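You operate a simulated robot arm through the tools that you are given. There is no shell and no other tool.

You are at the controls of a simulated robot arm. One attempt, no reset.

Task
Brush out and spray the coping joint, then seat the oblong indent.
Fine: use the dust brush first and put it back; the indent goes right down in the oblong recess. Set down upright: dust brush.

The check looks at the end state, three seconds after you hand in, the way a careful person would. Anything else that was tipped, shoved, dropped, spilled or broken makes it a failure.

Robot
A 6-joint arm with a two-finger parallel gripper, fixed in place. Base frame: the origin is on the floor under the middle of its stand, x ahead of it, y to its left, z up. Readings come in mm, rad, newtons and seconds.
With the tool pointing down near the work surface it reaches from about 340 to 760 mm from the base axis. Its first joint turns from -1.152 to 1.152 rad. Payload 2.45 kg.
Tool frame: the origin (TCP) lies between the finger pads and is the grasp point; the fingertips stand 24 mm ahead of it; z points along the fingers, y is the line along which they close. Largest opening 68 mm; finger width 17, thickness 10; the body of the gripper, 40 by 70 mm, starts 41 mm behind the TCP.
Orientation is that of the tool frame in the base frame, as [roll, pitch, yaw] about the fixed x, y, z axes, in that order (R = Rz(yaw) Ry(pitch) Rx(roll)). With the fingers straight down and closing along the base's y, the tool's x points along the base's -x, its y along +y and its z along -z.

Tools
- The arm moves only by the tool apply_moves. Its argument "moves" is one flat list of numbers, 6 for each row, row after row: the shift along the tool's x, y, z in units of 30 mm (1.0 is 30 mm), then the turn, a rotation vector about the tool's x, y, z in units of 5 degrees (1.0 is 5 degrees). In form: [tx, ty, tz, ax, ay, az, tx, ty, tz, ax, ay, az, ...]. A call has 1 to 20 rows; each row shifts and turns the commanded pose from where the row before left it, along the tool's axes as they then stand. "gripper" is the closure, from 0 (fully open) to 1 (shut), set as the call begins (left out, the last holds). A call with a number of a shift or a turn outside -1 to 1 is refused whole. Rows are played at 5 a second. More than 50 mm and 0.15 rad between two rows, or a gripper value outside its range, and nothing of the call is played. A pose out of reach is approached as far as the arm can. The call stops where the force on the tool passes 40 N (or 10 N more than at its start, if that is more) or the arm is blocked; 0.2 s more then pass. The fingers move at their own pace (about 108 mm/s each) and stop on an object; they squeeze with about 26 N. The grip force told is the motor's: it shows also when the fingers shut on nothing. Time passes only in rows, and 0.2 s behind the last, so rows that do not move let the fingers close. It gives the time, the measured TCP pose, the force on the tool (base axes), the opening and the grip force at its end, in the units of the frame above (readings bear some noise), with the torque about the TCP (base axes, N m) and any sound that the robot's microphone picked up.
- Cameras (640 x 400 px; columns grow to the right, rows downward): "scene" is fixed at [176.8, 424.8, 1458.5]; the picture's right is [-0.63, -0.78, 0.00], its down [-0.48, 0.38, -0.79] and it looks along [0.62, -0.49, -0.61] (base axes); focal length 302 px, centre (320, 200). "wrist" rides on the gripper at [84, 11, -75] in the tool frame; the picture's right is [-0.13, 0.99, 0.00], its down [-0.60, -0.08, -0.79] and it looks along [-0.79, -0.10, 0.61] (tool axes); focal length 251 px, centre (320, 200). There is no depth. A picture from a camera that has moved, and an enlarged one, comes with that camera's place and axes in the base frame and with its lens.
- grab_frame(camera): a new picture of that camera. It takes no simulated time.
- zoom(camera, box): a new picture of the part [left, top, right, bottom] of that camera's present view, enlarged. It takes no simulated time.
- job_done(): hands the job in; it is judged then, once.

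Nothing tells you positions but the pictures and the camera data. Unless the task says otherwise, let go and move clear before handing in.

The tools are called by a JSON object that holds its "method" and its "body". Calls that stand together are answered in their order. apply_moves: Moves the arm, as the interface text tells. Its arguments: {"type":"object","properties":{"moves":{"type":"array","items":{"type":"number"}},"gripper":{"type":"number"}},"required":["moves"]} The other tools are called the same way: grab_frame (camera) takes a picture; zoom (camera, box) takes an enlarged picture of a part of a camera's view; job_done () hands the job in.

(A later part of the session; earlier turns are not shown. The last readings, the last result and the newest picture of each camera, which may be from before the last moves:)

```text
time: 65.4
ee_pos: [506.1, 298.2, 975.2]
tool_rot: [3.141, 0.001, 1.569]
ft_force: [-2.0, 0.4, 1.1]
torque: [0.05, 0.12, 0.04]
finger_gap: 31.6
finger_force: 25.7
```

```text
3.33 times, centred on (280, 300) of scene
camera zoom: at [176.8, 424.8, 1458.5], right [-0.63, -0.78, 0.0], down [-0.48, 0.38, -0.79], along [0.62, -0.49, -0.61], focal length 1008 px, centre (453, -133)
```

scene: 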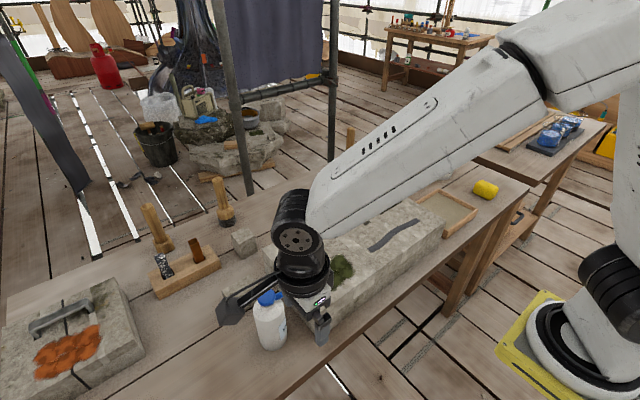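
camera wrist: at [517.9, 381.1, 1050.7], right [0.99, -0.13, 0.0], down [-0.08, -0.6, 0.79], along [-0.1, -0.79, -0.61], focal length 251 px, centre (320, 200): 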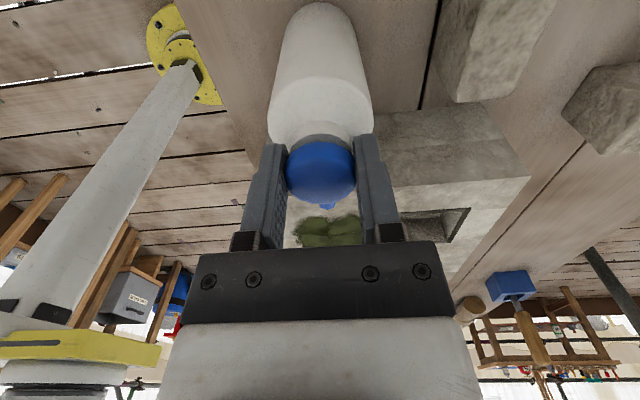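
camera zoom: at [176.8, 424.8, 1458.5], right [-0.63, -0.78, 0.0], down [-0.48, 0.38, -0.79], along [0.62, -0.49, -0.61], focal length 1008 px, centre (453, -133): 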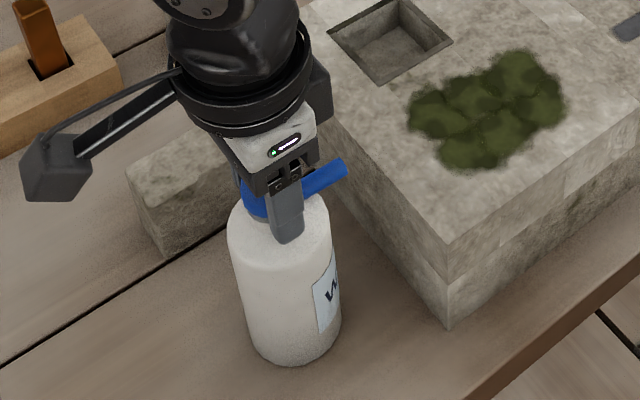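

The cap is gripped cleanly at a 31.6 mm gap with no wedging. I'll lift straight up and check the hold.

{"method": "apply_moves", "body": {"moves": [0, 0, -0.3, 0, 0, 0, 0, 0, -0.6, 0, 0, 0, 0, 0, -0.8, 0, 0, 0, 0, 0, -0.9, 0, 0, 0, 0, 0, -0.9, 0, 0, 0, 0, 0, -0.9, 0, 0, 0, 0, 0, -0.8, 0, 0, 0, 0, 0, 0, 0, 0, 0]}}

{"method": "grab_frame", "body": {"camera": "wrist"}}

{"method": "grab_frame", "body": {"camera": "scene"}}

```text
time: 67.2
ee_pos: [506.7, 296.4, 1132.1]
tool_rot: [-3.141, 0.002, 1.569]
ft_force: [-0.1, 0.7, -2.7]
torque: [0.04, 0.01, 0.0]
finger_gap: 32.0
finger_force: 25.3
```

```text
taken
camera wrist: at [518.7, 380.0, 1206.3], right [0.99, -0.13, 0.0], down [-0.08, -0.6, 0.79], along [-0.1, -0.79, -0.61], focal length 251 px, centre (320, 200)
```

wrist: 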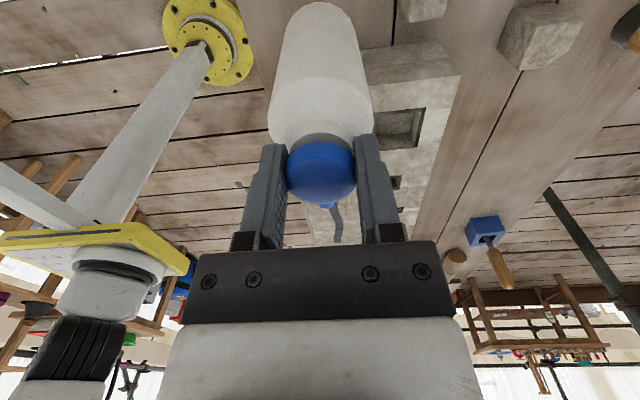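

```text
taken
```

scene: 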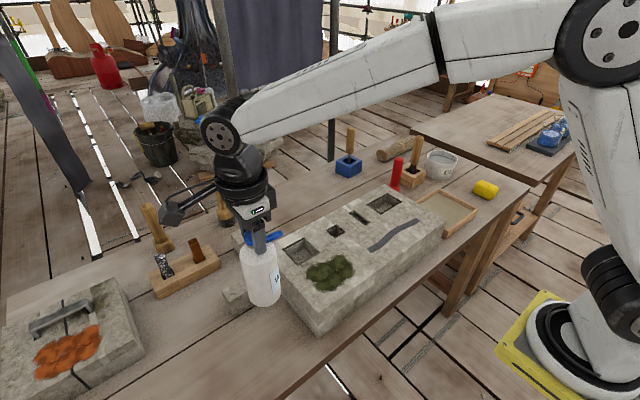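

The bottle is held and weighs about 0.25 kg. I'll carry it upright over the stone so the nozzle ends up past the moss, near the left end of the joint.

{"method": "apply_moves", "body": {"moves": [-0.9, -0.04, 0, 0, 0, 0, -0.9, -0.04, 0, 0, 0, 0, -0.9, -0.04, 0, 0, 0, 0, -0.9, -0.04, 0, 0, 0, 0, -0.9, -0.04, 0, 0, 0, 0, -0.9, -0.04, 0, 0, 0, 0, -0.9, -0.04, 0, 0, 0, 0, -0.9, -0.04, 0, 0, 0, 0, -0.7, 0, 0, 0, 0, 0, 0, 0, 0, 0, 0, 0]}}

{"method": "grab_frame", "body": {"camera": "wrist"}}

{"method": "grab_frame", "body": {"camera": "scene"}}

```text
time: 69.4
ee_pos: [497.5, 59.6, 1132.5]
tool_rot: [-3.14, -0.001, 1.57]
ft_force: [-0.3, 0.5, -2.8]
torque: [0.01, 0.01, 0.03]
finger_gap: 32.0
finger_force: 26.2
```

```text
taken
camera wrist: at [508.3, 143.5, 1207.3], right [0.99, -0.13, 0.0], down [-0.08, -0.6, 0.79], along [-0.1, -0.79, -0.61], focal length 251 px, centre (320, 200)
```

wrist: 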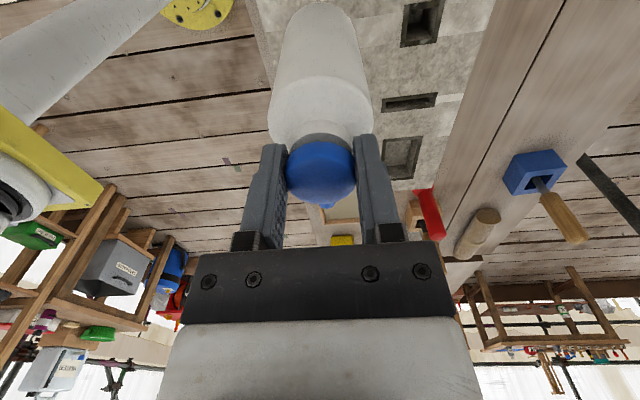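

```text
taken
```

scene: 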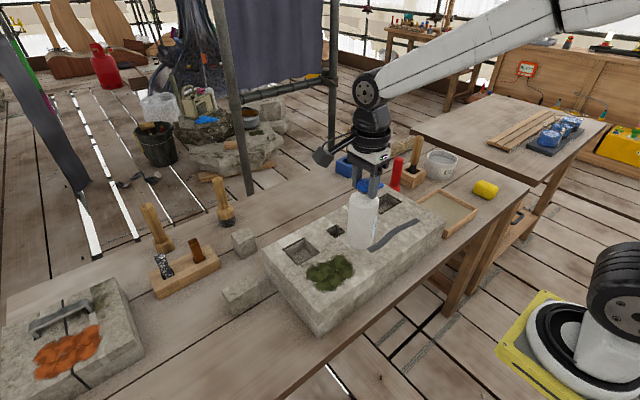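

No spray or sound yet while it's upright. I'll tilt the bottle 30° so the nozzle starts to point down at the joint, and see whether it holds.

{"method": "apply_moves", "body": {"moves": [0, 0, 0, 0, 1, 0, 0, 0, 0, 0, 1, 0, 0, 0, 0, 0, 1, 0, 0, 0, 0, 0, 1, 0, 0, 0, 0, 0, 1, 0, 0, 0, 0, 0, 1, 0, 0, 0, 0, 0, 0, 0]}}

{"method": "grab_frame", "body": {"camera": "wrist"}}

{"method": "zoom", "body": {"camera": "scene", "box": [260, 60, 460, 320]}}

```text
time: 71.0
ee_pos: [497.0, 61.1, 1132.6]
tool_rot: [3.14, -0.525, 1.569]
ft_force: [-0.5, 0.2, -4.1]
torque: [-0.12, 0.02, 0.03]
finger_gap: 31.9
finger_force: 25.7
```

```text
taken
camera wrist: at [508.0, 95.5, 1238.7], right [0.99, -0.11, -0.06], down [-0.08, -0.92, 0.38], along [-0.1, -0.38, -0.92], focal length 251 px, centre (320, 200)
```

wrist: 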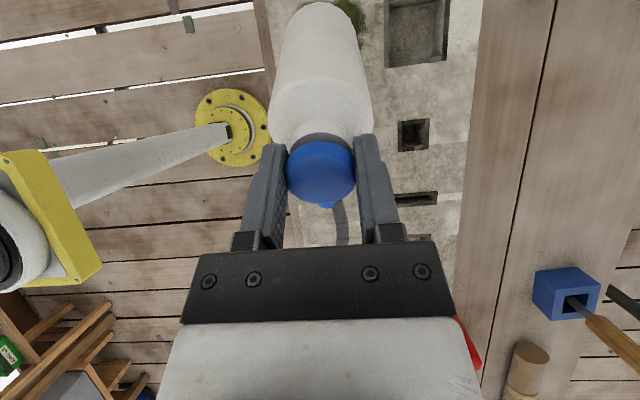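

```text
1.54 times, centred on (360, 190) of scene
camera zoom: at [176.9, 424.8, 1458.4], right [-0.63, -0.78, 0.0], down [-0.48, 0.38, -0.79], along [0.62, -0.49, -0.61], focal length 465 px, centre (258, 215)
```

zoom: 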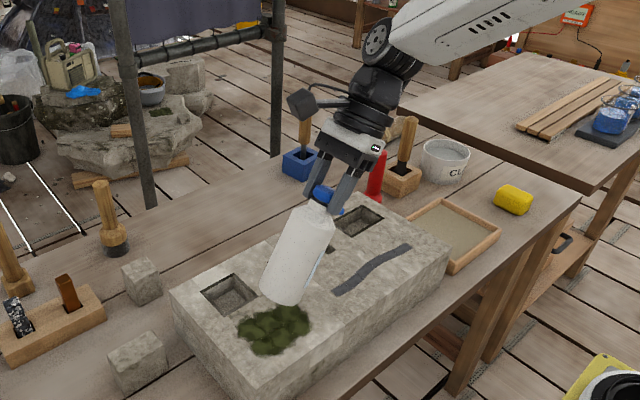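

The bottle stays rigid in the grip. I'll tilt to 60° and then check again.

{"method": "apply_moves", "body": {"moves": [0, 0, 0, 0, 1, 0, 0, 0, 0, 0, 1, 0, 0, 0, 0, 0, 1, 0, 0, 0, 0, 0, 1, 0, 0, 0, 0, 0, 1, 0, 0, 0, 0, 0, 1, 0, 0, 0, 0, 0, 0, 0]}}

{"method": "grab_frame", "body": {"camera": "wrist"}}

{"method": "zoom", "body": {"camera": "scene", "box": [260, 60, 460, 280]}}

```text
time: 72.6
ee_pos: [497.2, 59.8, 1132.1]
tool_rot: [3.14, -1.048, 1.572]
ft_force: [0.4, 0.1, -3.3]
torque: [-0.26, -0.03, 0.0]
finger_gap: 31.8
finger_force: 26.0
```

```text
taken
camera wrist: at [508.0, 37.0, 1241.9], right [0.99, -0.07, -0.11], down [-0.08, -0.99, -0.13], along [-0.1, 0.13, -0.99], focal length 251 px, centre (320, 200)
```

wrist: 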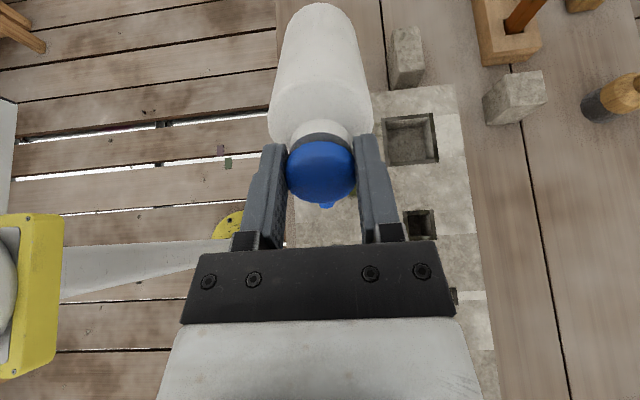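

```text
1.82 times, centred on (360, 170) of scene
camera zoom: at [176.9, 424.8, 1458.4], right [-0.63, -0.78, 0.0], down [-0.48, 0.38, -0.79], along [0.62, -0.49, -0.61], focal length 550 px, centre (247, 254)
```

zoom: 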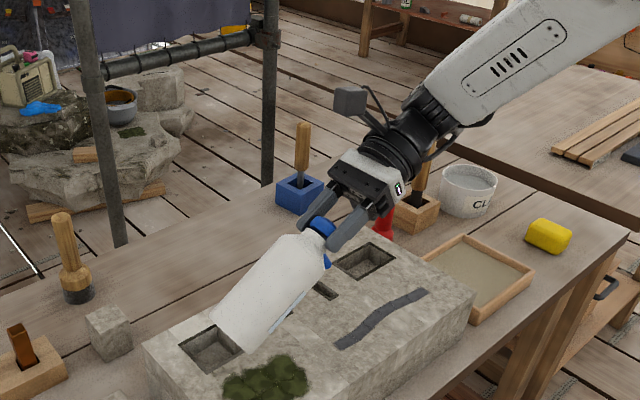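

The nozzle now points down and forward at the stone, still without any spray. I'll lower it so the tip is roughly 70 mm from the left joint segment.

{"method": "apply_moves", "body": {"moves": [-0.823, 0, 0.397, 0, 0, 0, -0.823, 0, 0.397, 0, 0, 0, -0.823, 0, 0.397, 0, 0, 0, 0, 0, 0, 0, 0, 0, 0, 0, 0, 0, 0, 0]}}

{"method": "grab_frame", "body": {"camera": "wrist"}}

{"method": "zoom", "body": {"camera": "scene", "box": [280, 120, 460, 300]}}

```text
time: 73.8
ee_pos: [496.7, 54.7, 1049.4]
tool_rot: [3.14, -1.044, 1.571]
ft_force: [-1.2, -0.3, -2.8]
torque: [-0.27, 0.0, -0.01]
finger_gap: 32.0
finger_force: 26.5
```

```text
taken
camera wrist: at [507.8, 30.7, 1159.6], right [0.99, -0.07, -0.11], down [-0.08, -0.99, -0.13], along [-0.1, 0.13, -0.99], focal length 251 px, centre (320, 200)
```

wrist: 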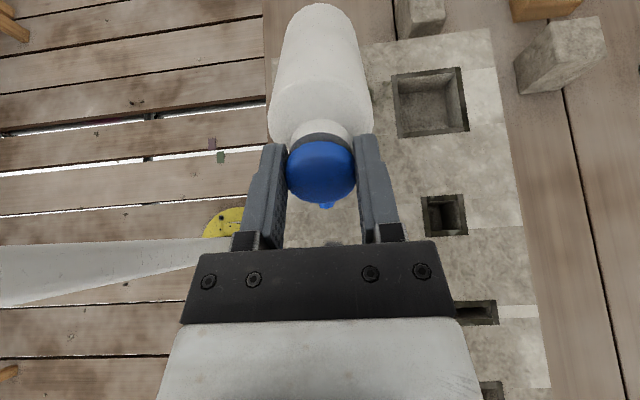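

```text
2.22 times, centred on (370, 210) of scene
camera zoom: at [176.9, 424.8, 1458.4], right [-0.63, -0.78, 0.0], down [-0.48, 0.38, -0.79], along [0.62, -0.49, -0.61], focal length 672 px, centre (209, 178)
```

zoom: 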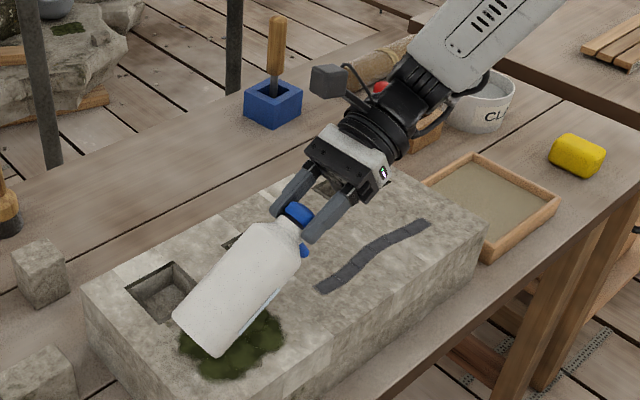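

{"method": "zoom", "body": {"camera": "scene", "box": [345, 200, 425, 260]}}

{"method": "zoom", "body": {"camera": "wrist", "box": [260, 130, 400, 250]}}

```text
6.67 times, centred on (385, 230) of scene
camera zoom: at [176.9, 424.8, 1458.4], right [-0.63, -0.78, 0.0], down [-0.48, 0.38, -0.79], along [0.62, -0.49, -0.61], focal length 2016 px, centre (-113, 0)
```

zoom: 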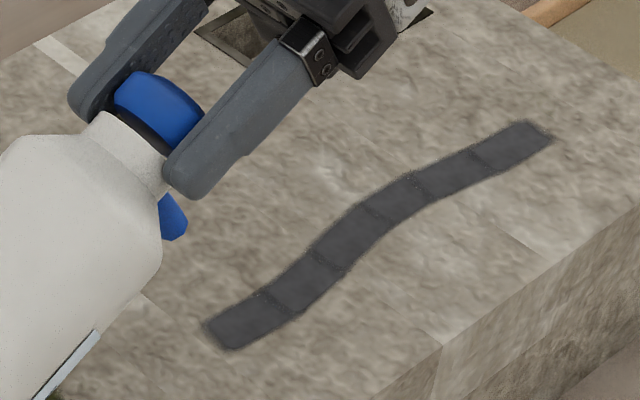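

```text
3.33 times, centred on (330, 190) of wrist
camera zoom: at [507.8, 30.7, 1159.6], right [0.99, -0.07, -0.11], down [-0.08, -0.99, -0.13], along [-0.1, 0.13, -0.99], focal length 838 px, centre (287, 233)
```

zoom: 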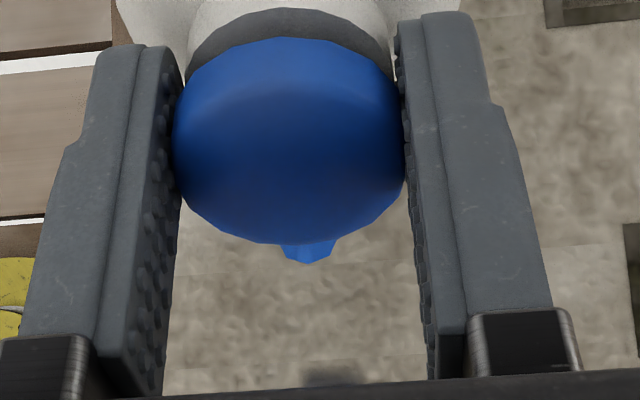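

I don't see any wetting at about 85 mm. I'll tilt steeper (80°) so the nozzle can come closer without the bottle touching the stone.

{"method": "apply_moves", "body": {"moves": [0, 0, 0, 0, 1, 0, 0, 0, 0, 0, 1, 0, 0, 0, 0, 0, 1, 0, 0, 0, 0, 0, 1, 0, 0, 0, 0, 0, 0, 0]}}

{"method": "zoom", "body": {"camera": "scene", "box": [280, 140, 440, 280]}}

{"method": "grab_frame", "body": {"camera": "wrist"}}

```text
time: 75.0
ee_pos: [497.7, 54.3, 1050.3]
tool_rot: [3.139, -1.397, 1.574]
ft_force: [-0.1, -0.1, -2.9]
torque: [-0.27, 0.0, 0.03]
finger_gap: 31.7
finger_force: 26.0
```

```text
2.86 times, centred on (360, 210) of scene
camera zoom: at [176.9, 424.8, 1458.4], right [-0.63, -0.78, 0.0], down [-0.48, 0.38, -0.79], along [0.62, -0.49, -0.61], focal length 864 px, centre (206, 171)
```

zoom: 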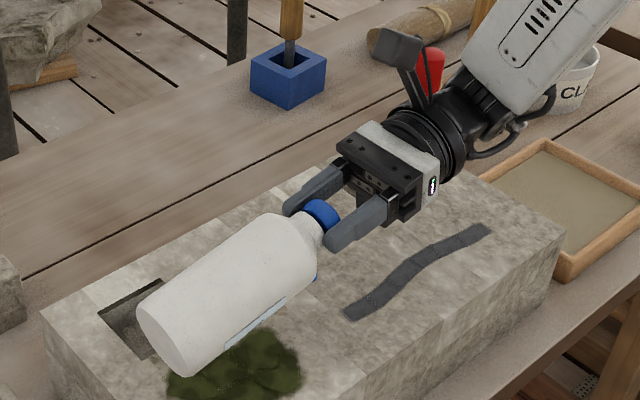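

```text
taken
camera wrist: at [507.7, -5.4, 1145.1], right [0.99, -0.02, -0.13], down [-0.08, -0.89, -0.46], along [-0.1, 0.46, -0.88], focal length 251 px, centre (320, 200)
```

wrist: 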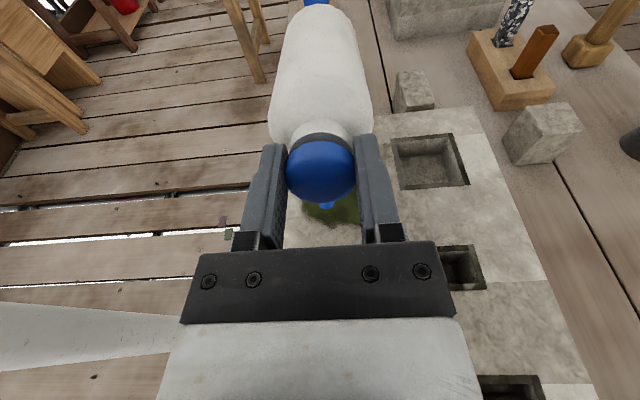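

{"method": "apply_moves", "body": {"moves": [-0.4, 0, -0.55, 0, 0, 0, -0.6, 0, -0.55, 0, 0, 0, -0.6, 0, -0.5, 0, 0, 0, 0, 0, 0, 0, 0, 0, 0, 0, 0, 0, 0, 0]}}

{"method": "zoom", "body": {"camera": "scene", "box": [320, 160, 440, 270]}}

{"method": "grab_frame", "body": {"camera": "wrist"}}

```text
time: 76.2
ee_pos: [495.7, -1.7, 1012.4]
tool_rot: [3.137, -1.397, 1.574]
ft_force: [-0.1, -0.2, -2.6]
torque: [-0.29, -0.04, -0.01]
finger_gap: 31.9
finger_force: 26.1
```

```text
3.64 times, centred on (380, 215) of scene
camera zoom: at [176.9, 424.8, 1458.4], right [-0.63, -0.78, 0.0], down [-0.48, 0.38, -0.79], along [0.62, -0.49, -0.61], focal length 1099 px, centre (102, 146)
```

zoom: 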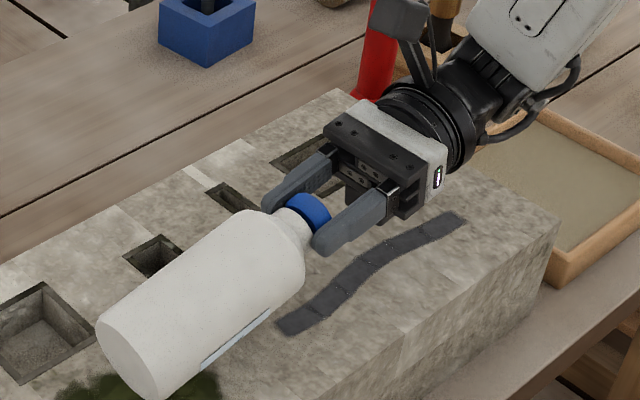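

```text
taken
camera wrist: at [507.9, -61.0, 1106.5], right [0.99, -0.02, -0.13], down [-0.08, -0.89, -0.46], along [-0.1, 0.46, -0.88], focal length 251 px, centre (320, 200)
```

wrist: 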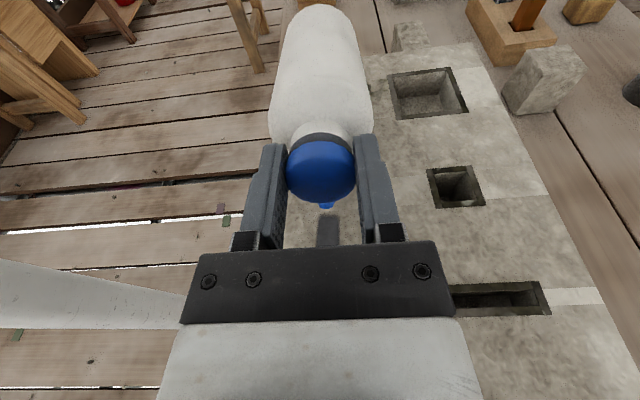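

{"method": "zoom", "body": {"camera": "scene", "box": [345, 205, 425, 265]}}

{"method": "zoom", "body": {"camera": "wrist", "box": [270, 140, 390, 250]}}

```text
6.67 times, centred on (385, 235) of scene
camera zoom: at [176.9, 424.8, 1458.4], right [-0.63, -0.78, 0.0], down [-0.48, 0.38, -0.79], along [0.62, -0.49, -0.61], focal length 2016 px, centre (-113, -33)
```

zoom: 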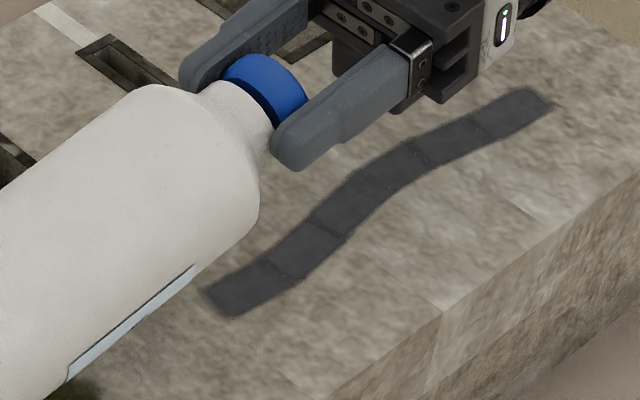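

```text
3.64 times, centred on (330, 195) of wrist
camera zoom: at [507.9, -61.0, 1106.5], right [0.99, -0.02, -0.13], down [-0.08, -0.89, -0.46], along [-0.1, 0.46, -0.88], focal length 914 px, centre (284, 218)
```

zoom: 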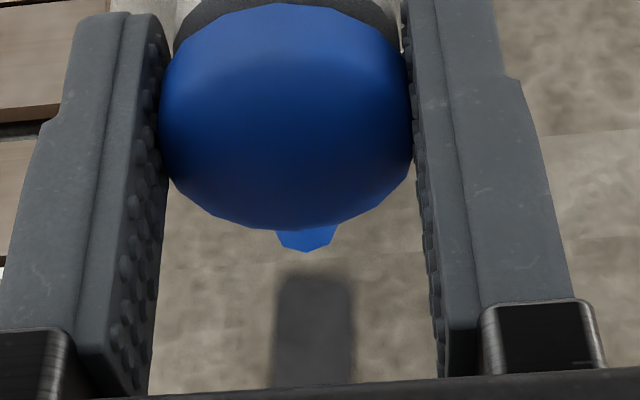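

The segments look a bit darker than right after brushing. I'll compare using the same crop as before.

{"method": "zoom", "body": {"camera": "scene", "box": [340, 190, 440, 270]}}

```text
5.00 times, centred on (390, 230) of scene
camera zoom: at [176.9, 424.8, 1458.4], right [-0.63, -0.78, 0.0], down [-0.48, 0.38, -0.79], along [0.62, -0.49, -0.61], focal length 1512 px, centre (-30, 50)
```

zoom: 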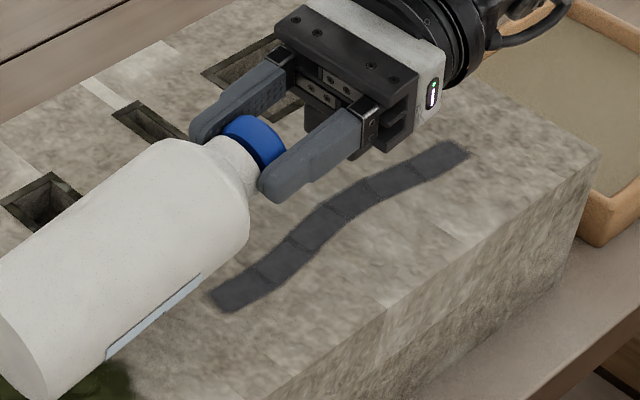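

I'm not sure about the colour, so I'll move the nozzle slowly along the joint at this height and watch each segment.

{"method": "apply_moves", "body": {"moves": [-0.058, 0, -0.33, 0, 0, 0, -0.058, 0, -0.33, 0, 0, 0, -0.058, 0, -0.33, 0, 0, 0, -0.058, 0, -0.33, 0, 0, 0, -0.058, 0, -0.33, 0, 0, 0, -0.058, 0, -0.33, 0, 0, 0, -0.058, 0, -0.33, 0, 0, 0, 0, 0, 0, 0, 0, 0]}}

{"method": "zoom", "body": {"camera": "scene", "box": [340, 190, 440, 270]}}

{"method": "grab_frame", "body": {"camera": "wrist"}}

```text
time: 78.0
ee_pos: [495.8, -73.0, 1010.9]
tool_rot: [3.141, -1.395, 1.571]
ft_force: [0.5, 0.9, -2.4]
torque: [-0.33, 0.02, -0.01]
finger_gap: 32.0
finger_force: 26.0
```

```text
5.00 times, centred on (390, 230) of scene
camera zoom: at [176.9, 424.8, 1458.4], right [-0.63, -0.78, 0.0], down [-0.48, 0.38, -0.79], along [0.62, -0.49, -0.61], focal length 1512 px, centre (-30, 50)
```

zoom: 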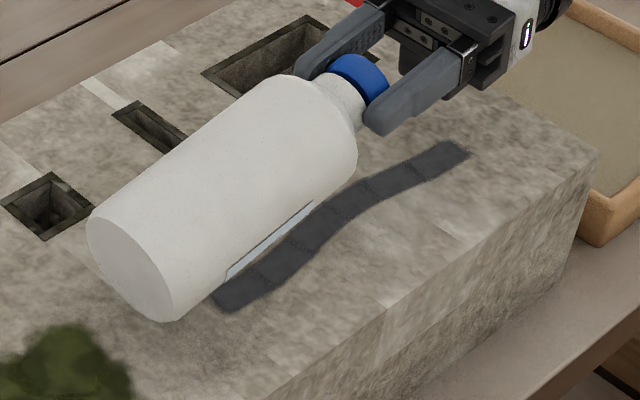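

```text
taken
camera wrist: at [507.7, -131.8, 1107.2], right [0.99, -0.02, -0.13], down [-0.08, -0.89, -0.46], along [-0.1, 0.46, -0.88], focal length 251 px, centre (320, 200)
```

wrist: 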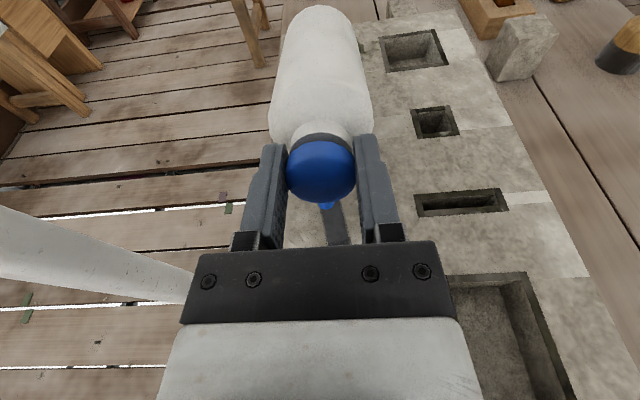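

I see no per-segment change yet. As a cheap test I'll dwell here about 3 s and see whether the aimed segment darkens.

{"method": "apply_moves", "body": {"moves": [0, 0, 0, 0, 0, 0, 0, 0, 0, 0, 0, 0, 0, 0, 0, 0, 0, 0, 0, 0, 0, 0, 0, 0, 0, 0, 0, 0, 0, 0, 0, 0, 0, 0, 0, 0, 0, 0, 0, 0, 0, 0, 0, 0, 0, 0, 0, 0, 0, 0, 0, 0, 0, 0, 0, 0, 0, 0, 0, 0, 0, 0, 0, 0, 0, 0, 0, 0, 0, 0, 0, 0]}}

{"method": "zoom", "body": {"camera": "wrist", "box": [270, 140, 390, 250]}}

{"method": "zoom", "body": {"camera": "scene", "box": [360, 190, 440, 250]}}

```text
time: 80.6
ee_pos: [496.2, -72.5, 1011.8]
tool_rot: [3.138, -1.395, 1.573]
ft_force: [0.6, -0.9, -2.6]
torque: [-0.26, -0.01, 0.01]
finger_gap: 31.8
finger_force: 26.2
```

```text
3.64 times, centred on (330, 195) of wrist
camera zoom: at [507.7, -131.6, 1107.3], right [0.99, -0.02, -0.13], down [-0.08, -0.89, -0.46], along [-0.1, 0.46, -0.88], focal length 914 px, centre (284, 218)
```

zoom: 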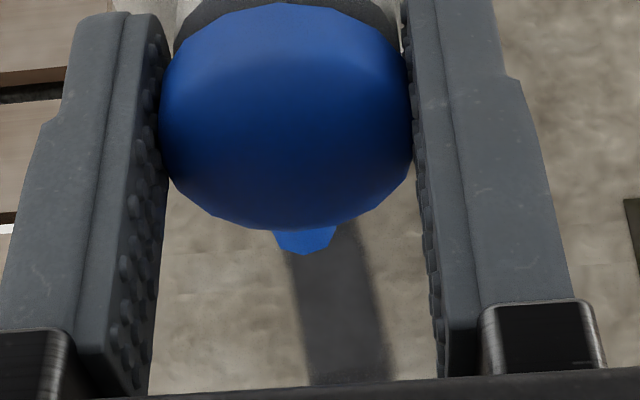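

```text
6.67 times, centred on (400, 220) of scene
camera zoom: at [176.9, 424.8, 1458.4], right [-0.63, -0.78, 0.0], down [-0.48, 0.38, -0.79], along [0.62, -0.49, -0.61], focal length 2016 px, centre (-213, 67)
```

zoom: 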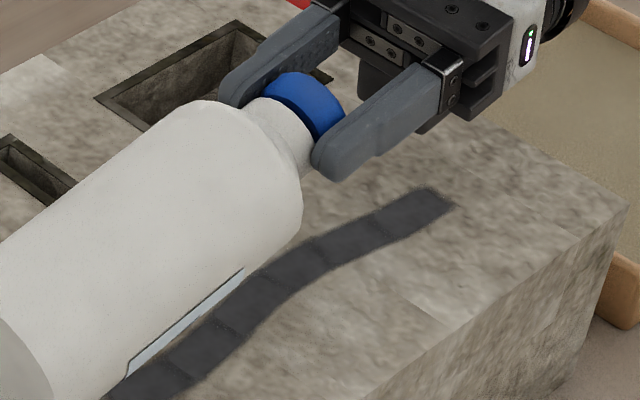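

There's no wetting, so holding and aiming alone doesn't trigger the spray. It's probably a squeeze bottle. I'll lift, bring it upright, and compare the joint's colour unobstructed before re-gripping by the body.

{"method": "apply_moves", "body": {"moves": [0.9, 0, -0.16, 0, 0, 0, 0.9, 0, -0.16, 0, 0, 0, 0.9, 0, -0.16, 0, 0, 0, 0.9, 0, -0.16, 0, 0, 0, 0, 0, 0, 0, -1, 0, 0, 0, 0, 0, -1, 0, 0, 0, 0, 0, -1, 0, 0, 0, 0, 0, -1, 0, 0, 0, 0, 0, -1, 0, 0, 0, 0, 0, -1, 0, 0, 0, 0, 0, -1, 0, 0, 0, 0, 0, -1, 0, 0, 0, 0, 0, -1, 0, 0, 0, 0, 0, -1, 0, 0, 0, 0, 0, -1, 0, 0, 0, 0, 0, -1, 0, 0, 0, 0, 0, -1, 0, 0, 0, 0, 0, -1, 0, 0, 0, 0, 0, -1, 0, 0, 0, 0, 0, -1, 0]}}

{"method": "zoom", "body": {"camera": "scene", "box": [340, 190, 440, 270]}}

{"method": "grab_frame", "body": {"camera": "scene"}}

```text
time: 84.8
ee_pos: [496.2, -71.7, 1122.1]
tool_rot: [-3.142, 0.001, 1.568]
ft_force: [-0.7, 0.0, -3.2]
torque: [0.01, 0.01, 0.0]
finger_gap: 31.8
finger_force: 25.9
```

```text
5.00 times, centred on (390, 230) of scene
camera zoom: at [176.9, 424.8, 1458.5], right [-0.63, -0.78, 0.0], down [-0.48, 0.38, -0.79], along [0.62, -0.49, -0.61], focal length 1512 px, centre (-30, 50)
```

zoom: 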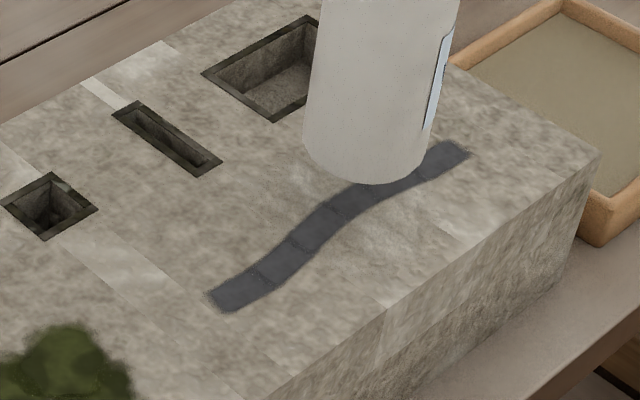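

```text
taken
```

scene: 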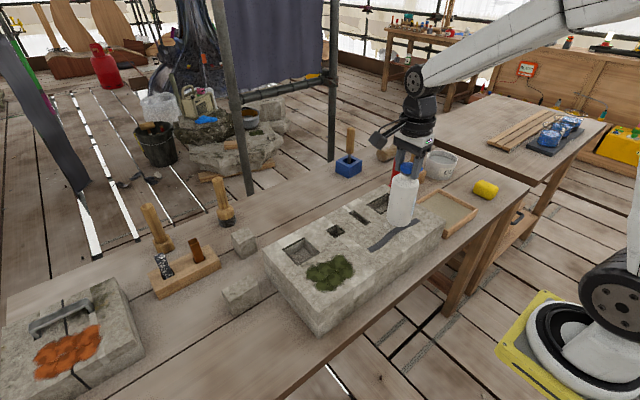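

The joint is the same blue-grey as just after brushing, so it isn't wet yet. I'll take the bottle back to the bench, turning it so the nozzle points away (+x), so I can re-grip it by the squeezable body.

{"method": "apply_moves", "body": {"moves": [0.95, 0.02, 0, 0, 0, 0, 0.95, 0.02, 0, 0, 0, 0, 0.95, 0.02, 0, 0, 0, 0, 0.95, 0.02, 0, 0, 0, 0, 0.95, 0.02, 0, 0, 0, 0, 0.95, 0.02, 0, 0, 0, 0, 0.95, 0.02, 0, 0, 0, 0, 0.95, 0.02, 0, 0, 0, 0, 0.95, 0.02, 0, 0, 0, 0, 0.95, 0.02, 0, 0, 0, 0, 0.95, 0.02, 0, 0, 0, 0, 0.95, 0.02, 0, 0, 0, 0, 0.93, 0.02, 0, 0, 0, 0, 0, 0, 0, 0, 0, 0]}}

{"method": "apply_moves", "body": {"moves": [0, 0, 0, 0, 0, -1, 0, 0, 0, 0, 0, -1, 0, 0, 0, 0, 0, -1, 0, 0, 0, 0, 0, -1, 0, 0, 0, 0, 0, -1, 0, 0, 0, 0, 0, -1, 0, 0, 0, 0, 0, -1, 0, 0, 0, 0, 0, -1, 0, 0, 0, 0, 0, -1, 0, 0, 0, 0, 0, -1, 0, 0, 0, 0, 0, -1, 0, 0, 0, 0, 0, -1, 0, 0, 0, 0, 0, -1, 0, 0, 0, 0, 0, -1, 0, 0, 0, 0, 0, -1, 0, 0, 0, 0, 0, -1, 0, 0, 0, 0, 0, -1, 0, 0, 0, 0, 0, -1, 0, 0, 0, 0, 0, 0]}}

{"method": "grab_frame", "body": {"camera": "scene"}}

{"method": "grab_frame", "body": {"camera": "wrist"}}

```text
time: 87.8
ee_pos: [504.7, 297.4, 1120.5]
tool_rot: [3.141, 0.001, 1.57]
ft_force: [-0.4, 0.0, -3.1]
torque: [0.02, 0.0, -0.01]
finger_gap: 31.9
finger_force: 25.8
```

```text
time: 91.8
ee_pos: [505.1, 298.3, 1120.8]
tool_rot: [-3.14, 0.001, 3.141]
ft_force: [0.7, -0.1, -3.6]
torque: [0.01, 0.03, 0.0]
finger_gap: 32.0
finger_force: 26.7
```

```text
taken
```

scene: 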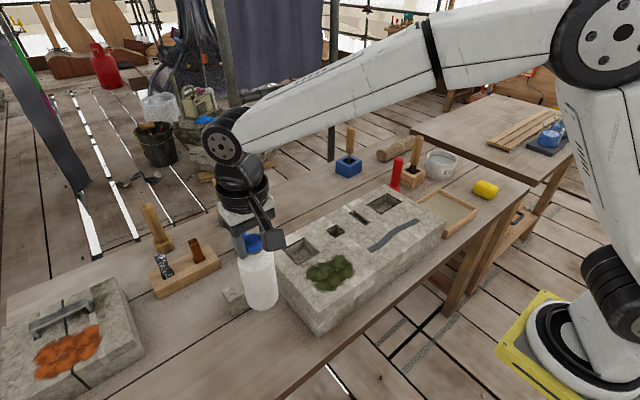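

```text
taken
camera wrist: at [421.3, 308.6, 1195.5], right [0.13, 0.99, 0.0], down [0.6, -0.08, 0.79], along [0.79, -0.1, -0.61], focal length 251 px, centre (320, 200)
```

wrist: 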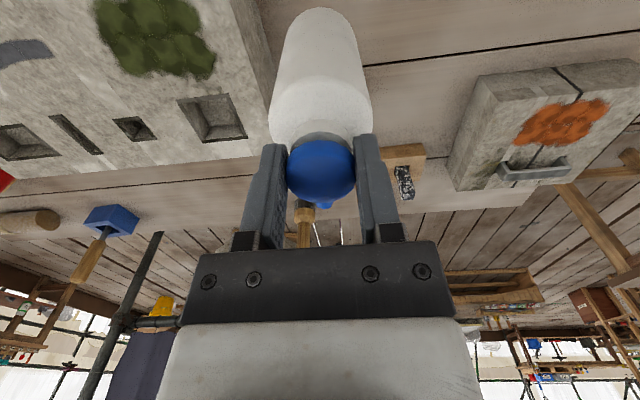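

The nozzle now points +x. I'll lower the bottle to its spot on the bench and feel for touchdown.

{"method": "apply_moves", "body": {"moves": [0, 0, 0.9, 0, 0, 0, 0, 0, 0.9, 0, 0, 0, 0, 0, 0.9, 0, 0, 0, 0, 0, 0.9, 0, 0, 0, 0, 0, 0.8, 0, 0, 0, 0, 0, 0.25, 0, 0, 0, 0, 0, 0, 0, 0, 0]}}

{"method": "apply_moves", "body": {"moves": [0, 0, 0.05, 0, 0, 0, 0, 0, 0.05, 0, 0, 0, 0, 0, 0, 0, 0, 0]}}

```text
time: 93.4
ee_pos: [504.6, 298.2, 982.1]
tool_rot: [-3.141, -0.001, 3.141]
ft_force: [0.4, 0.1, -3.4]
torque: [0.01, 0.04, 0.01]
finger_gap: 32.1
finger_force: 25.7
```

```text
time: 94.2
ee_pos: [504.6, 297.9, 980.4]
tool_rot: [-3.141, 0.002, 3.14]
ft_force: [-0.1, -0.4, -2.2]
torque: [-0.06, 0.02, 0.01]
finger_gap: 32.0
finger_force: 26.2
```

{"method": "apply_moves", "body": {"moves": [0, 0, 0.07, 0, 0, 0, 0, 0, 0, 0, 0, 0]}}

{"method": "apply_moves", "body": {"moves": [0, 0, 0.05, 0, 0, 0, 0, 0, 0, 0, 0, 0]}}

```text
time: 94.8
ee_pos: [504.2, 298.5, 977.9]
tool_rot: [-3.14, 0.003, 3.139]
ft_force: [1.1, -2.1, 1.0]
torque: [-0.2, 0.01, 0.01]
finger_gap: 32.2
finger_force: 26.2
```

```text
time: 95.4
ee_pos: [504.3, 298.3, 975.6]
tool_rot: [3.141, 0.002, 3.14]
ft_force: [1.5, 0.0, 2.5]
torque: [0.09, 0.07, 0.0]
finger_gap: 31.9
finger_force: 25.8
```

The bottle is resting on the bench. I'll release it and rise clear.

{"method": "apply_moves", "body": {"moves": [0, 0, 0, 0, 0, 0, 0, 0, 0, 0, 0, 0, 0, 0, -0.3, 0, 0, 0, 0, 0, -0.7, 0, 0, 0, 0, 0, -0.9, 0, 0, 0, 0, 0, -0.9, 0, 0, 0], "gripper": 0}}

{"method": "grab_frame", "body": {"camera": "wrist"}}

{"method": "zoom", "body": {"camera": "scene", "box": [210, 200, 340, 360]}}

```text
time: 96.8
ee_pos: [505.8, 299.4, 1059.5]
tool_rot: [-3.14, 0.001, 3.139]
ft_force: [1.1, -0.1, 0.3]
torque: [-0.03, 0.06, -0.02]
finger_gap: 67.9
finger_force: 0.1
```

```text
taken
camera wrist: at [421.7, 308.7, 1134.6], right [0.13, 0.99, 0.0], down [0.6, -0.08, 0.79], along [0.79, -0.1, -0.61], focal length 251 px, centre (320, 200)
```

wrist: 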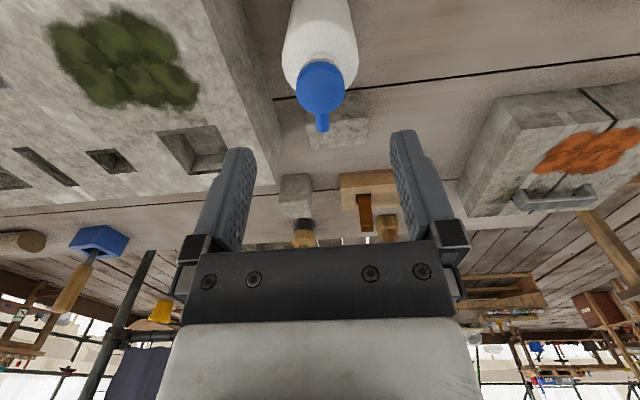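

```text
2.50 times, centred on (275, 280) of scene
camera zoom: at [176.8, 424.8, 1458.5], right [-0.63, -0.78, 0.0], down [-0.48, 0.38, -0.79], along [0.62, -0.49, -0.61], focal length 756 px, centre (432, 0)
```

zoom: 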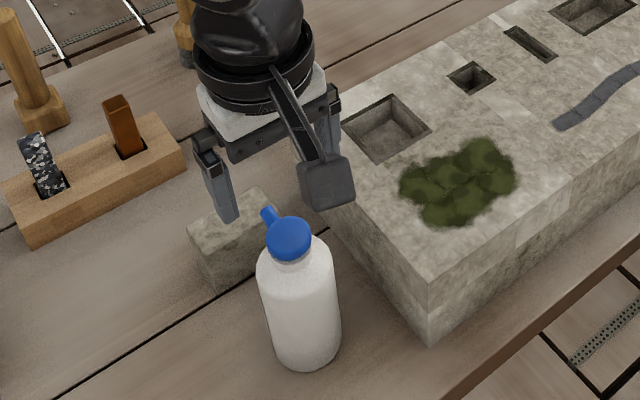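

The bottle stands upright at about (504.5, 298) with its nozzle facing +x. I'll back away and flip the gripper 180° so the camera sits on top when I pitch it forward for a side grip on the body.

{"method": "apply_moves", "body": {"moves": [0.95, 0, 0, 0, 0, 0, 0.95, 0, 0, 0, 0, 0, 0.95, 0, 0, 0, 0, 0, 0.95, 0, 0, 0, 0, 0, 0, 0, 0, 0, 0, 1, 0, 0, 0, 0, 0, 1, 0, 0, 0, 0, 0, 1, 0, 0, 0, 0, 0, 1, 0, 0, 0, 0, 0, 1, 0, 0, 0, 0, 0, 1, 0, 0, 0, 0, 0, 1, 0, 0, 0, 0, 0, 1, 0, 0, 0, 0, 0, 1, 0, 0, 0, 0, 0, 1, 0, 0, 0, 0, 0, 1, 0, 0, 0, 0, 0, 1, 0, 0, 0, 0, 0, 1, 0, 0, 0, 0, 0, 1, 0, 0, 0, 0, 0, 1, 0, 0, 0, 0, 0, 1]}}

{"method": "apply_moves", "body": {"moves": [0, 0, 0, 0, 0, 1, 0, 0, 0, 0, 0, 1, 0, 0, 0, 0, 0, 1, 0, 0, 0, 0, 0, 1, 0, 0, 0, 0, 0, 1, 0, 0, 0, 0, 0, 1, 0, 0, 0, 0, 0, 1, 0, 0, 0, 0, 0, 1, 0, 0, 0, 0, 0, 1, 0, 0, 0, 0, 0, 1, 0, 0, 0, 0, 0, 1, 0, 0, 0, 0, 0, 1, 0, 0, 0, 0, 0, 1, 0, 0, 0, 0, 0, 1, 0, 0, 0, 0, 0, 1, 0, 0, 0, 0, 0, 1, 0, 0, 0, 0, 0, 1, 0, 0, 0, 0, 0, 1, 0, 0, 0, 0, 0, 1, 0, 0, 0, 0, 0, 1]}}

{"method": "grab_frame", "body": {"camera": "wrist"}}

{"method": "grab_frame", "body": {"camera": "scene"}}

```text
time: 101.0
ee_pos: [390.7, 297.3, 1057.9]
tool_rot: [3.141, 0.001, 1.742]
ft_force: [-0.2, -0.5, 0.6]
torque: [0.02, -0.01, -0.02]
finger_gap: 68.0
finger_force: 0.1
```

```text
time: 105.2
ee_pos: [492.4, -23.2, 1024.2]
tool_rot: [-3.107, -0.004, 0.019]
ft_force: [0.4, -0.6, 0.5]
torque: [0.01, -0.01, -0.03]
finger_gap: 68.2
finger_force: 0.0
out of reach, approached as far as the arm can: row 10, 11, 12, 13, 14, 15, 16, 17, 18, 19, 20
```

```text
taken
camera wrist: at [576.8, -35.0, 1098.7], right [-0.11, -0.99, -0.03], down [-0.61, 0.04, 0.79], along [-0.79, 0.11, -0.61], focal length 251 px, centre (320, 200)
```

wrist: 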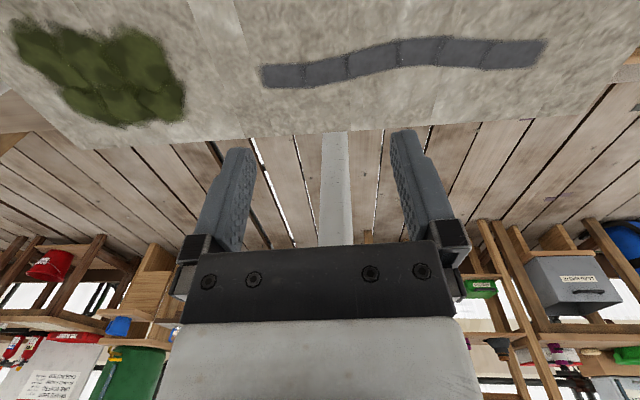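

```text
taken
```

scene: 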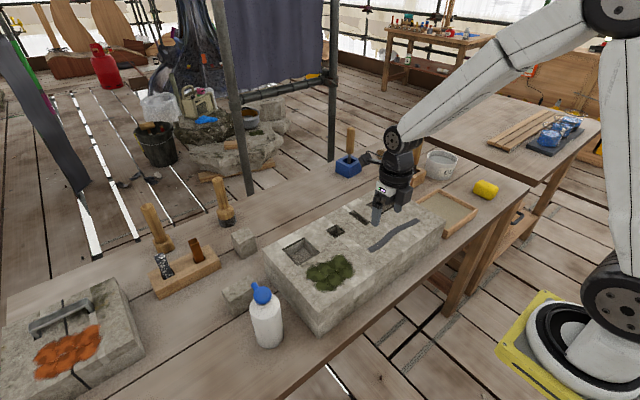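

That rotation ran into a wrist limit and the arm drifted over the stone, touching nothing. I'll unwind the rotation back to the original yaw, where it has plenty of range.

{"method": "apply_moves", "body": {"moves": [0, 0, 0, 0, 0, -1, 0, 0, 0, 0, 0, -1, 0, 0, 0, 0, 0, -1, 0, 0, 0, 0, 0, -1, 0, 0, 0, 0, 0, -1, 0, 0, 0, 0, 0, -1, 0, 0, 0, 0, 0, -1, 0, 0, 0, 0, 0, -1, 0, 0, 0, 0, 0, -1, 0, 0, 0, 0, 0, -1, 0, 0, 0, 0, 0, -1, 0, 0, 0, 0, 0, -1, 0, 0, 0, 0, 0, -1, 0, 0, 0, 0, 0, -1, 0, 0, 0, 0, 0, -1, 0, 0, 0, 0, 0, -1, 0, 0, 0, 0, 0, -1, 0, 0, 0, 0, 0, -1, 0, 0, 0, 0, 0, -1, 0, 0, 0, 0, 0, -1]}}

{"method": "grab_frame", "body": {"camera": "scene"}}

```text
time: 109.4
ee_pos: [493.0, -22.8, 1025.4]
tool_rot: [-3.142, 0.001, 1.747]
ft_force: [-0.6, 0.2, -0.5]
torque: [-0.01, -0.01, 0.0]
finger_gap: 68.0
finger_force: 0.0
```

```text
taken
```

scene: 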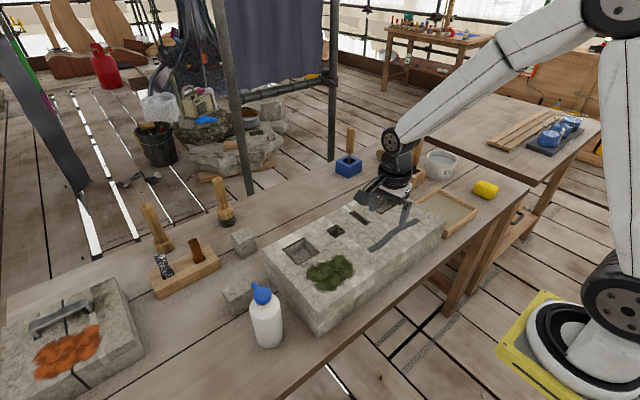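

{"method": "apply_moves", "body": {"moves": [0, 0, -0.6, 0, 0, -1, 0, 0, -0.6, 0, 0, -1, 0, 0, 0, 0, 0, -1, 0, 0, 0, 0, 0, -1, 0, 0, 0, 0, 0, -1, 0, 0, 0, 0, 0, -1, 0, 0, 0, 0, 0, -1, 0, 0, 0, 0, 0, -1, 0, 0, 0, 0, 0, -1, 0, 0, 0, 0, 0, -1, 0, 0, 0, 0, 0, -1, 0, 0, 0, 0, 0, -1, 0, 0, 0, 0, 0, -1, 0, 0, 0, 0, 0, -1, 0, 0, 0, 0, 0, -1, 0, 0, 0, 0, 0, -1]}}

{"method": "apply_moves", "body": {"moves": [0.35, 0.97, 0, 0, 0, 0, 0.35, 0.97, 0, 0, 0, 0, 0.35, 0.97, 0, 0, 0, 0, 0.35, 0.97, 0, 0, 0, 0, 0.35, 0.97, 0, 0, 0, 0, 0.35, 0.97, 0, 0, 0, 0, 0.35, 0.97, 0, 0, 0, 0, 0.35, 0.97, 0, 0, 0, 0, 0.35, 0.97, 0, 0, 0, 0, 0.35, 0.97, 0, 0, 0, 0, 0.35, 0.97, 0, 0, 0, 0, 0, 0, 0, 0, 0, 0]}}

{"method": "grab_frame", "body": {"camera": "wrist"}}

```text
time: 112.8
ee_pos: [491.8, -22.6, 1060.4]
tool_rot: [-3.141, 0.0, -3.141]
ft_force: [-0.2, 0.0, 0.2]
torque: [0.01, -0.01, 0.01]
finger_gap: 68.0
finger_force: 0.0
```

```text
time: 115.4
ee_pos: [376.8, 297.9, 1061.0]
tool_rot: [-3.141, 0.0, 3.141]
ft_force: [0.1, 0.0, 0.6]
torque: [-0.01, 0.01, 0.02]
finger_gap: 68.1
finger_force: 0.1
```

```text
taken
camera wrist: at [293.2, 308.4, 1134.9], right [0.13, 0.99, 0.0], down [0.6, -0.08, 0.79], along [0.79, -0.1, -0.61], focal length 251 px, centre (320, 200)
```

wrist: 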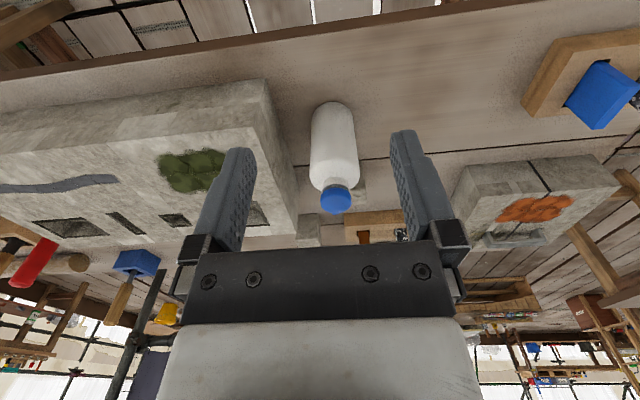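

I'm back in a good wrist configuration in front of the bottle. I'll pitch the tool forward to about 30° below horizontal.

{"method": "apply_moves", "body": {"moves": [0, 0, 0, 0, -1, 0, 0, 0, 0, 0, -1, 0, 0, 0, 0, 0, -1, 0, 0, 0, 0, 0, -1, 0, 0, 0, 0, 0, -1, 0, 0, 0, 0, 0, -1, 0, 0, 0, 0, 0, -1, 0, 0, 0, 0, 0, -1, 0, 0, 0, 0, 0, -1, 0, 0, 0, 0, 0, -1, 0, 0, 0, 0, 0, -1, 0, 0, 0, 0, 0, -1, 0, 0, 0, 0, 0, 0, 0]}}

{"method": "grab_frame", "body": {"camera": "wrist"}}

{"method": "grab_frame", "body": {"camera": "scene"}}

```text
time: 118.2
ee_pos: [404.4, 285.3, 1059.9]
tool_rot: [-3.14, 1.05, 3.14]
ft_force: [0.0, -0.9, 0.2]
torque: [-0.01, 0.0, 0.0]
finger_gap: 68.1
finger_force: 0.1
out of reach, approached as far as the arm can: row 9, 10, 11, 12
```

```text
taken
camera wrist: at [297.9, 294.8, 1024.0], right [0.06, 0.99, 0.11], down [-0.39, -0.08, 0.92], along [0.92, -0.1, 0.38], focal length 251 px, centre (320, 200)
```

wrist: 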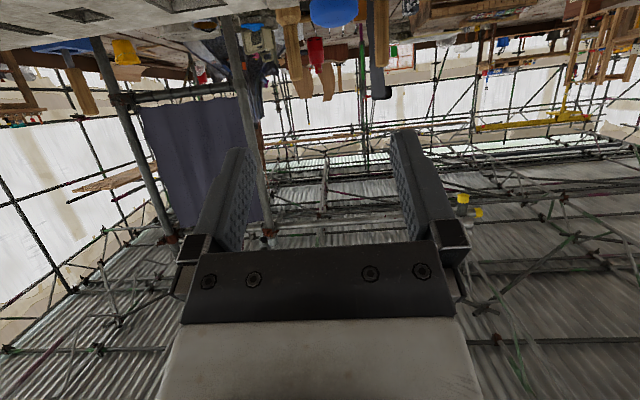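

```text
taken
```

scene: 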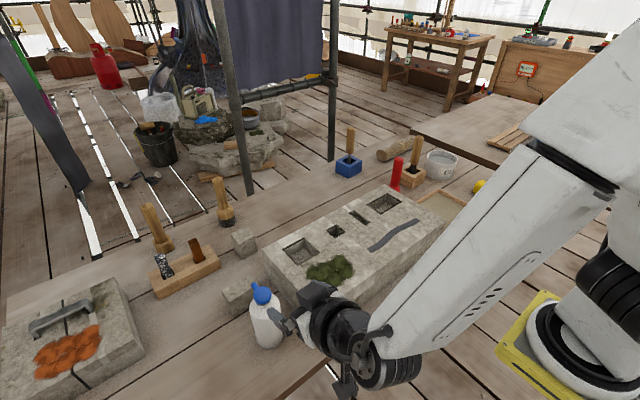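

The pitch is reached, with a slight drift to (404, 285). Now I'll lower to the pre-grasp point behind the bottle in small moves.

{"method": "apply_moves", "body": {"moves": [0.6, 0.12, 0.36, 0, 0, 0, 0.6, 0.12, 0.36, 0, 0, 0, 0, 0, 0, 0, 0, 0]}}

{"method": "zoom", "body": {"camera": "scene", "box": [200, 240, 400, 400]}}

{"method": "grab_frame", "body": {"camera": "wrist"}}

```text
time: 119.0
ee_pos: [406.5, 290.5, 1017.6]
tool_rot: [-3.141, 1.048, 3.14]
ft_force: [-0.3, 1.0, 0.3]
torque: [0.02, -0.02, 0.01]
finger_gap: 68.0
finger_force: 0.1
```

```text
2.50 times, centred on (300, 320) of scene
camera zoom: at [176.8, 424.8, 1458.5], right [-0.63, -0.78, 0.0], down [-0.48, 0.38, -0.79], along [0.62, -0.49, -0.61], focal length 756 px, centre (370, -100)
```

zoom: 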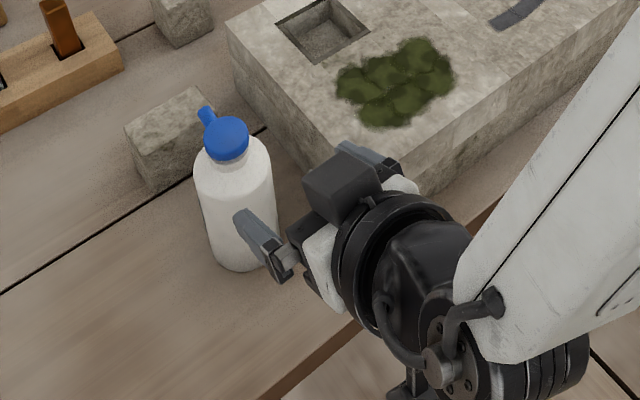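

```text
taken
camera wrist: at [301.0, 301.0, 981.7], right [0.07, 0.99, 0.11], down [-0.39, -0.08, 0.92], along [0.92, -0.1, 0.38], focal length 251 px, centre (320, 200)
```

wrist: 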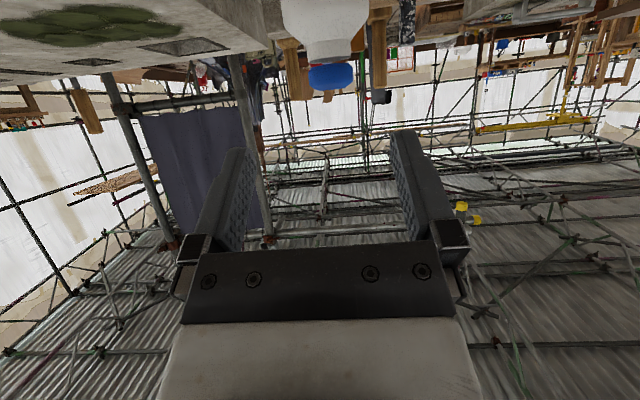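

{"method": "zoom", "body": {"camera": "scene", "box": [250, 270, 350, 370]}}

```text
4.00 times, centred on (300, 320) of scene
camera zoom: at [176.8, 424.8, 1458.5], right [-0.63, -0.78, 0.0], down [-0.48, 0.38, -0.79], along [0.62, -0.49, -0.61], focal length 1209 px, centre (400, -280)
```

zoom: 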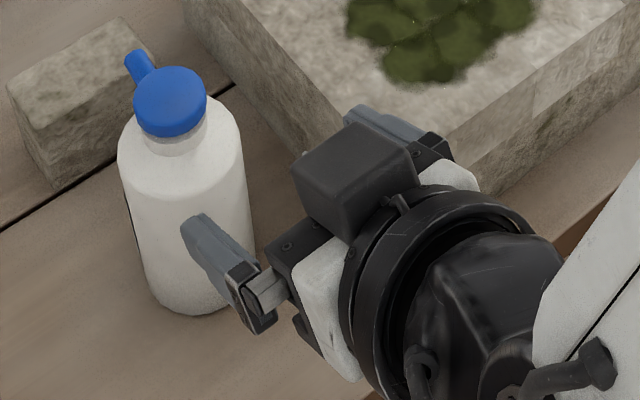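

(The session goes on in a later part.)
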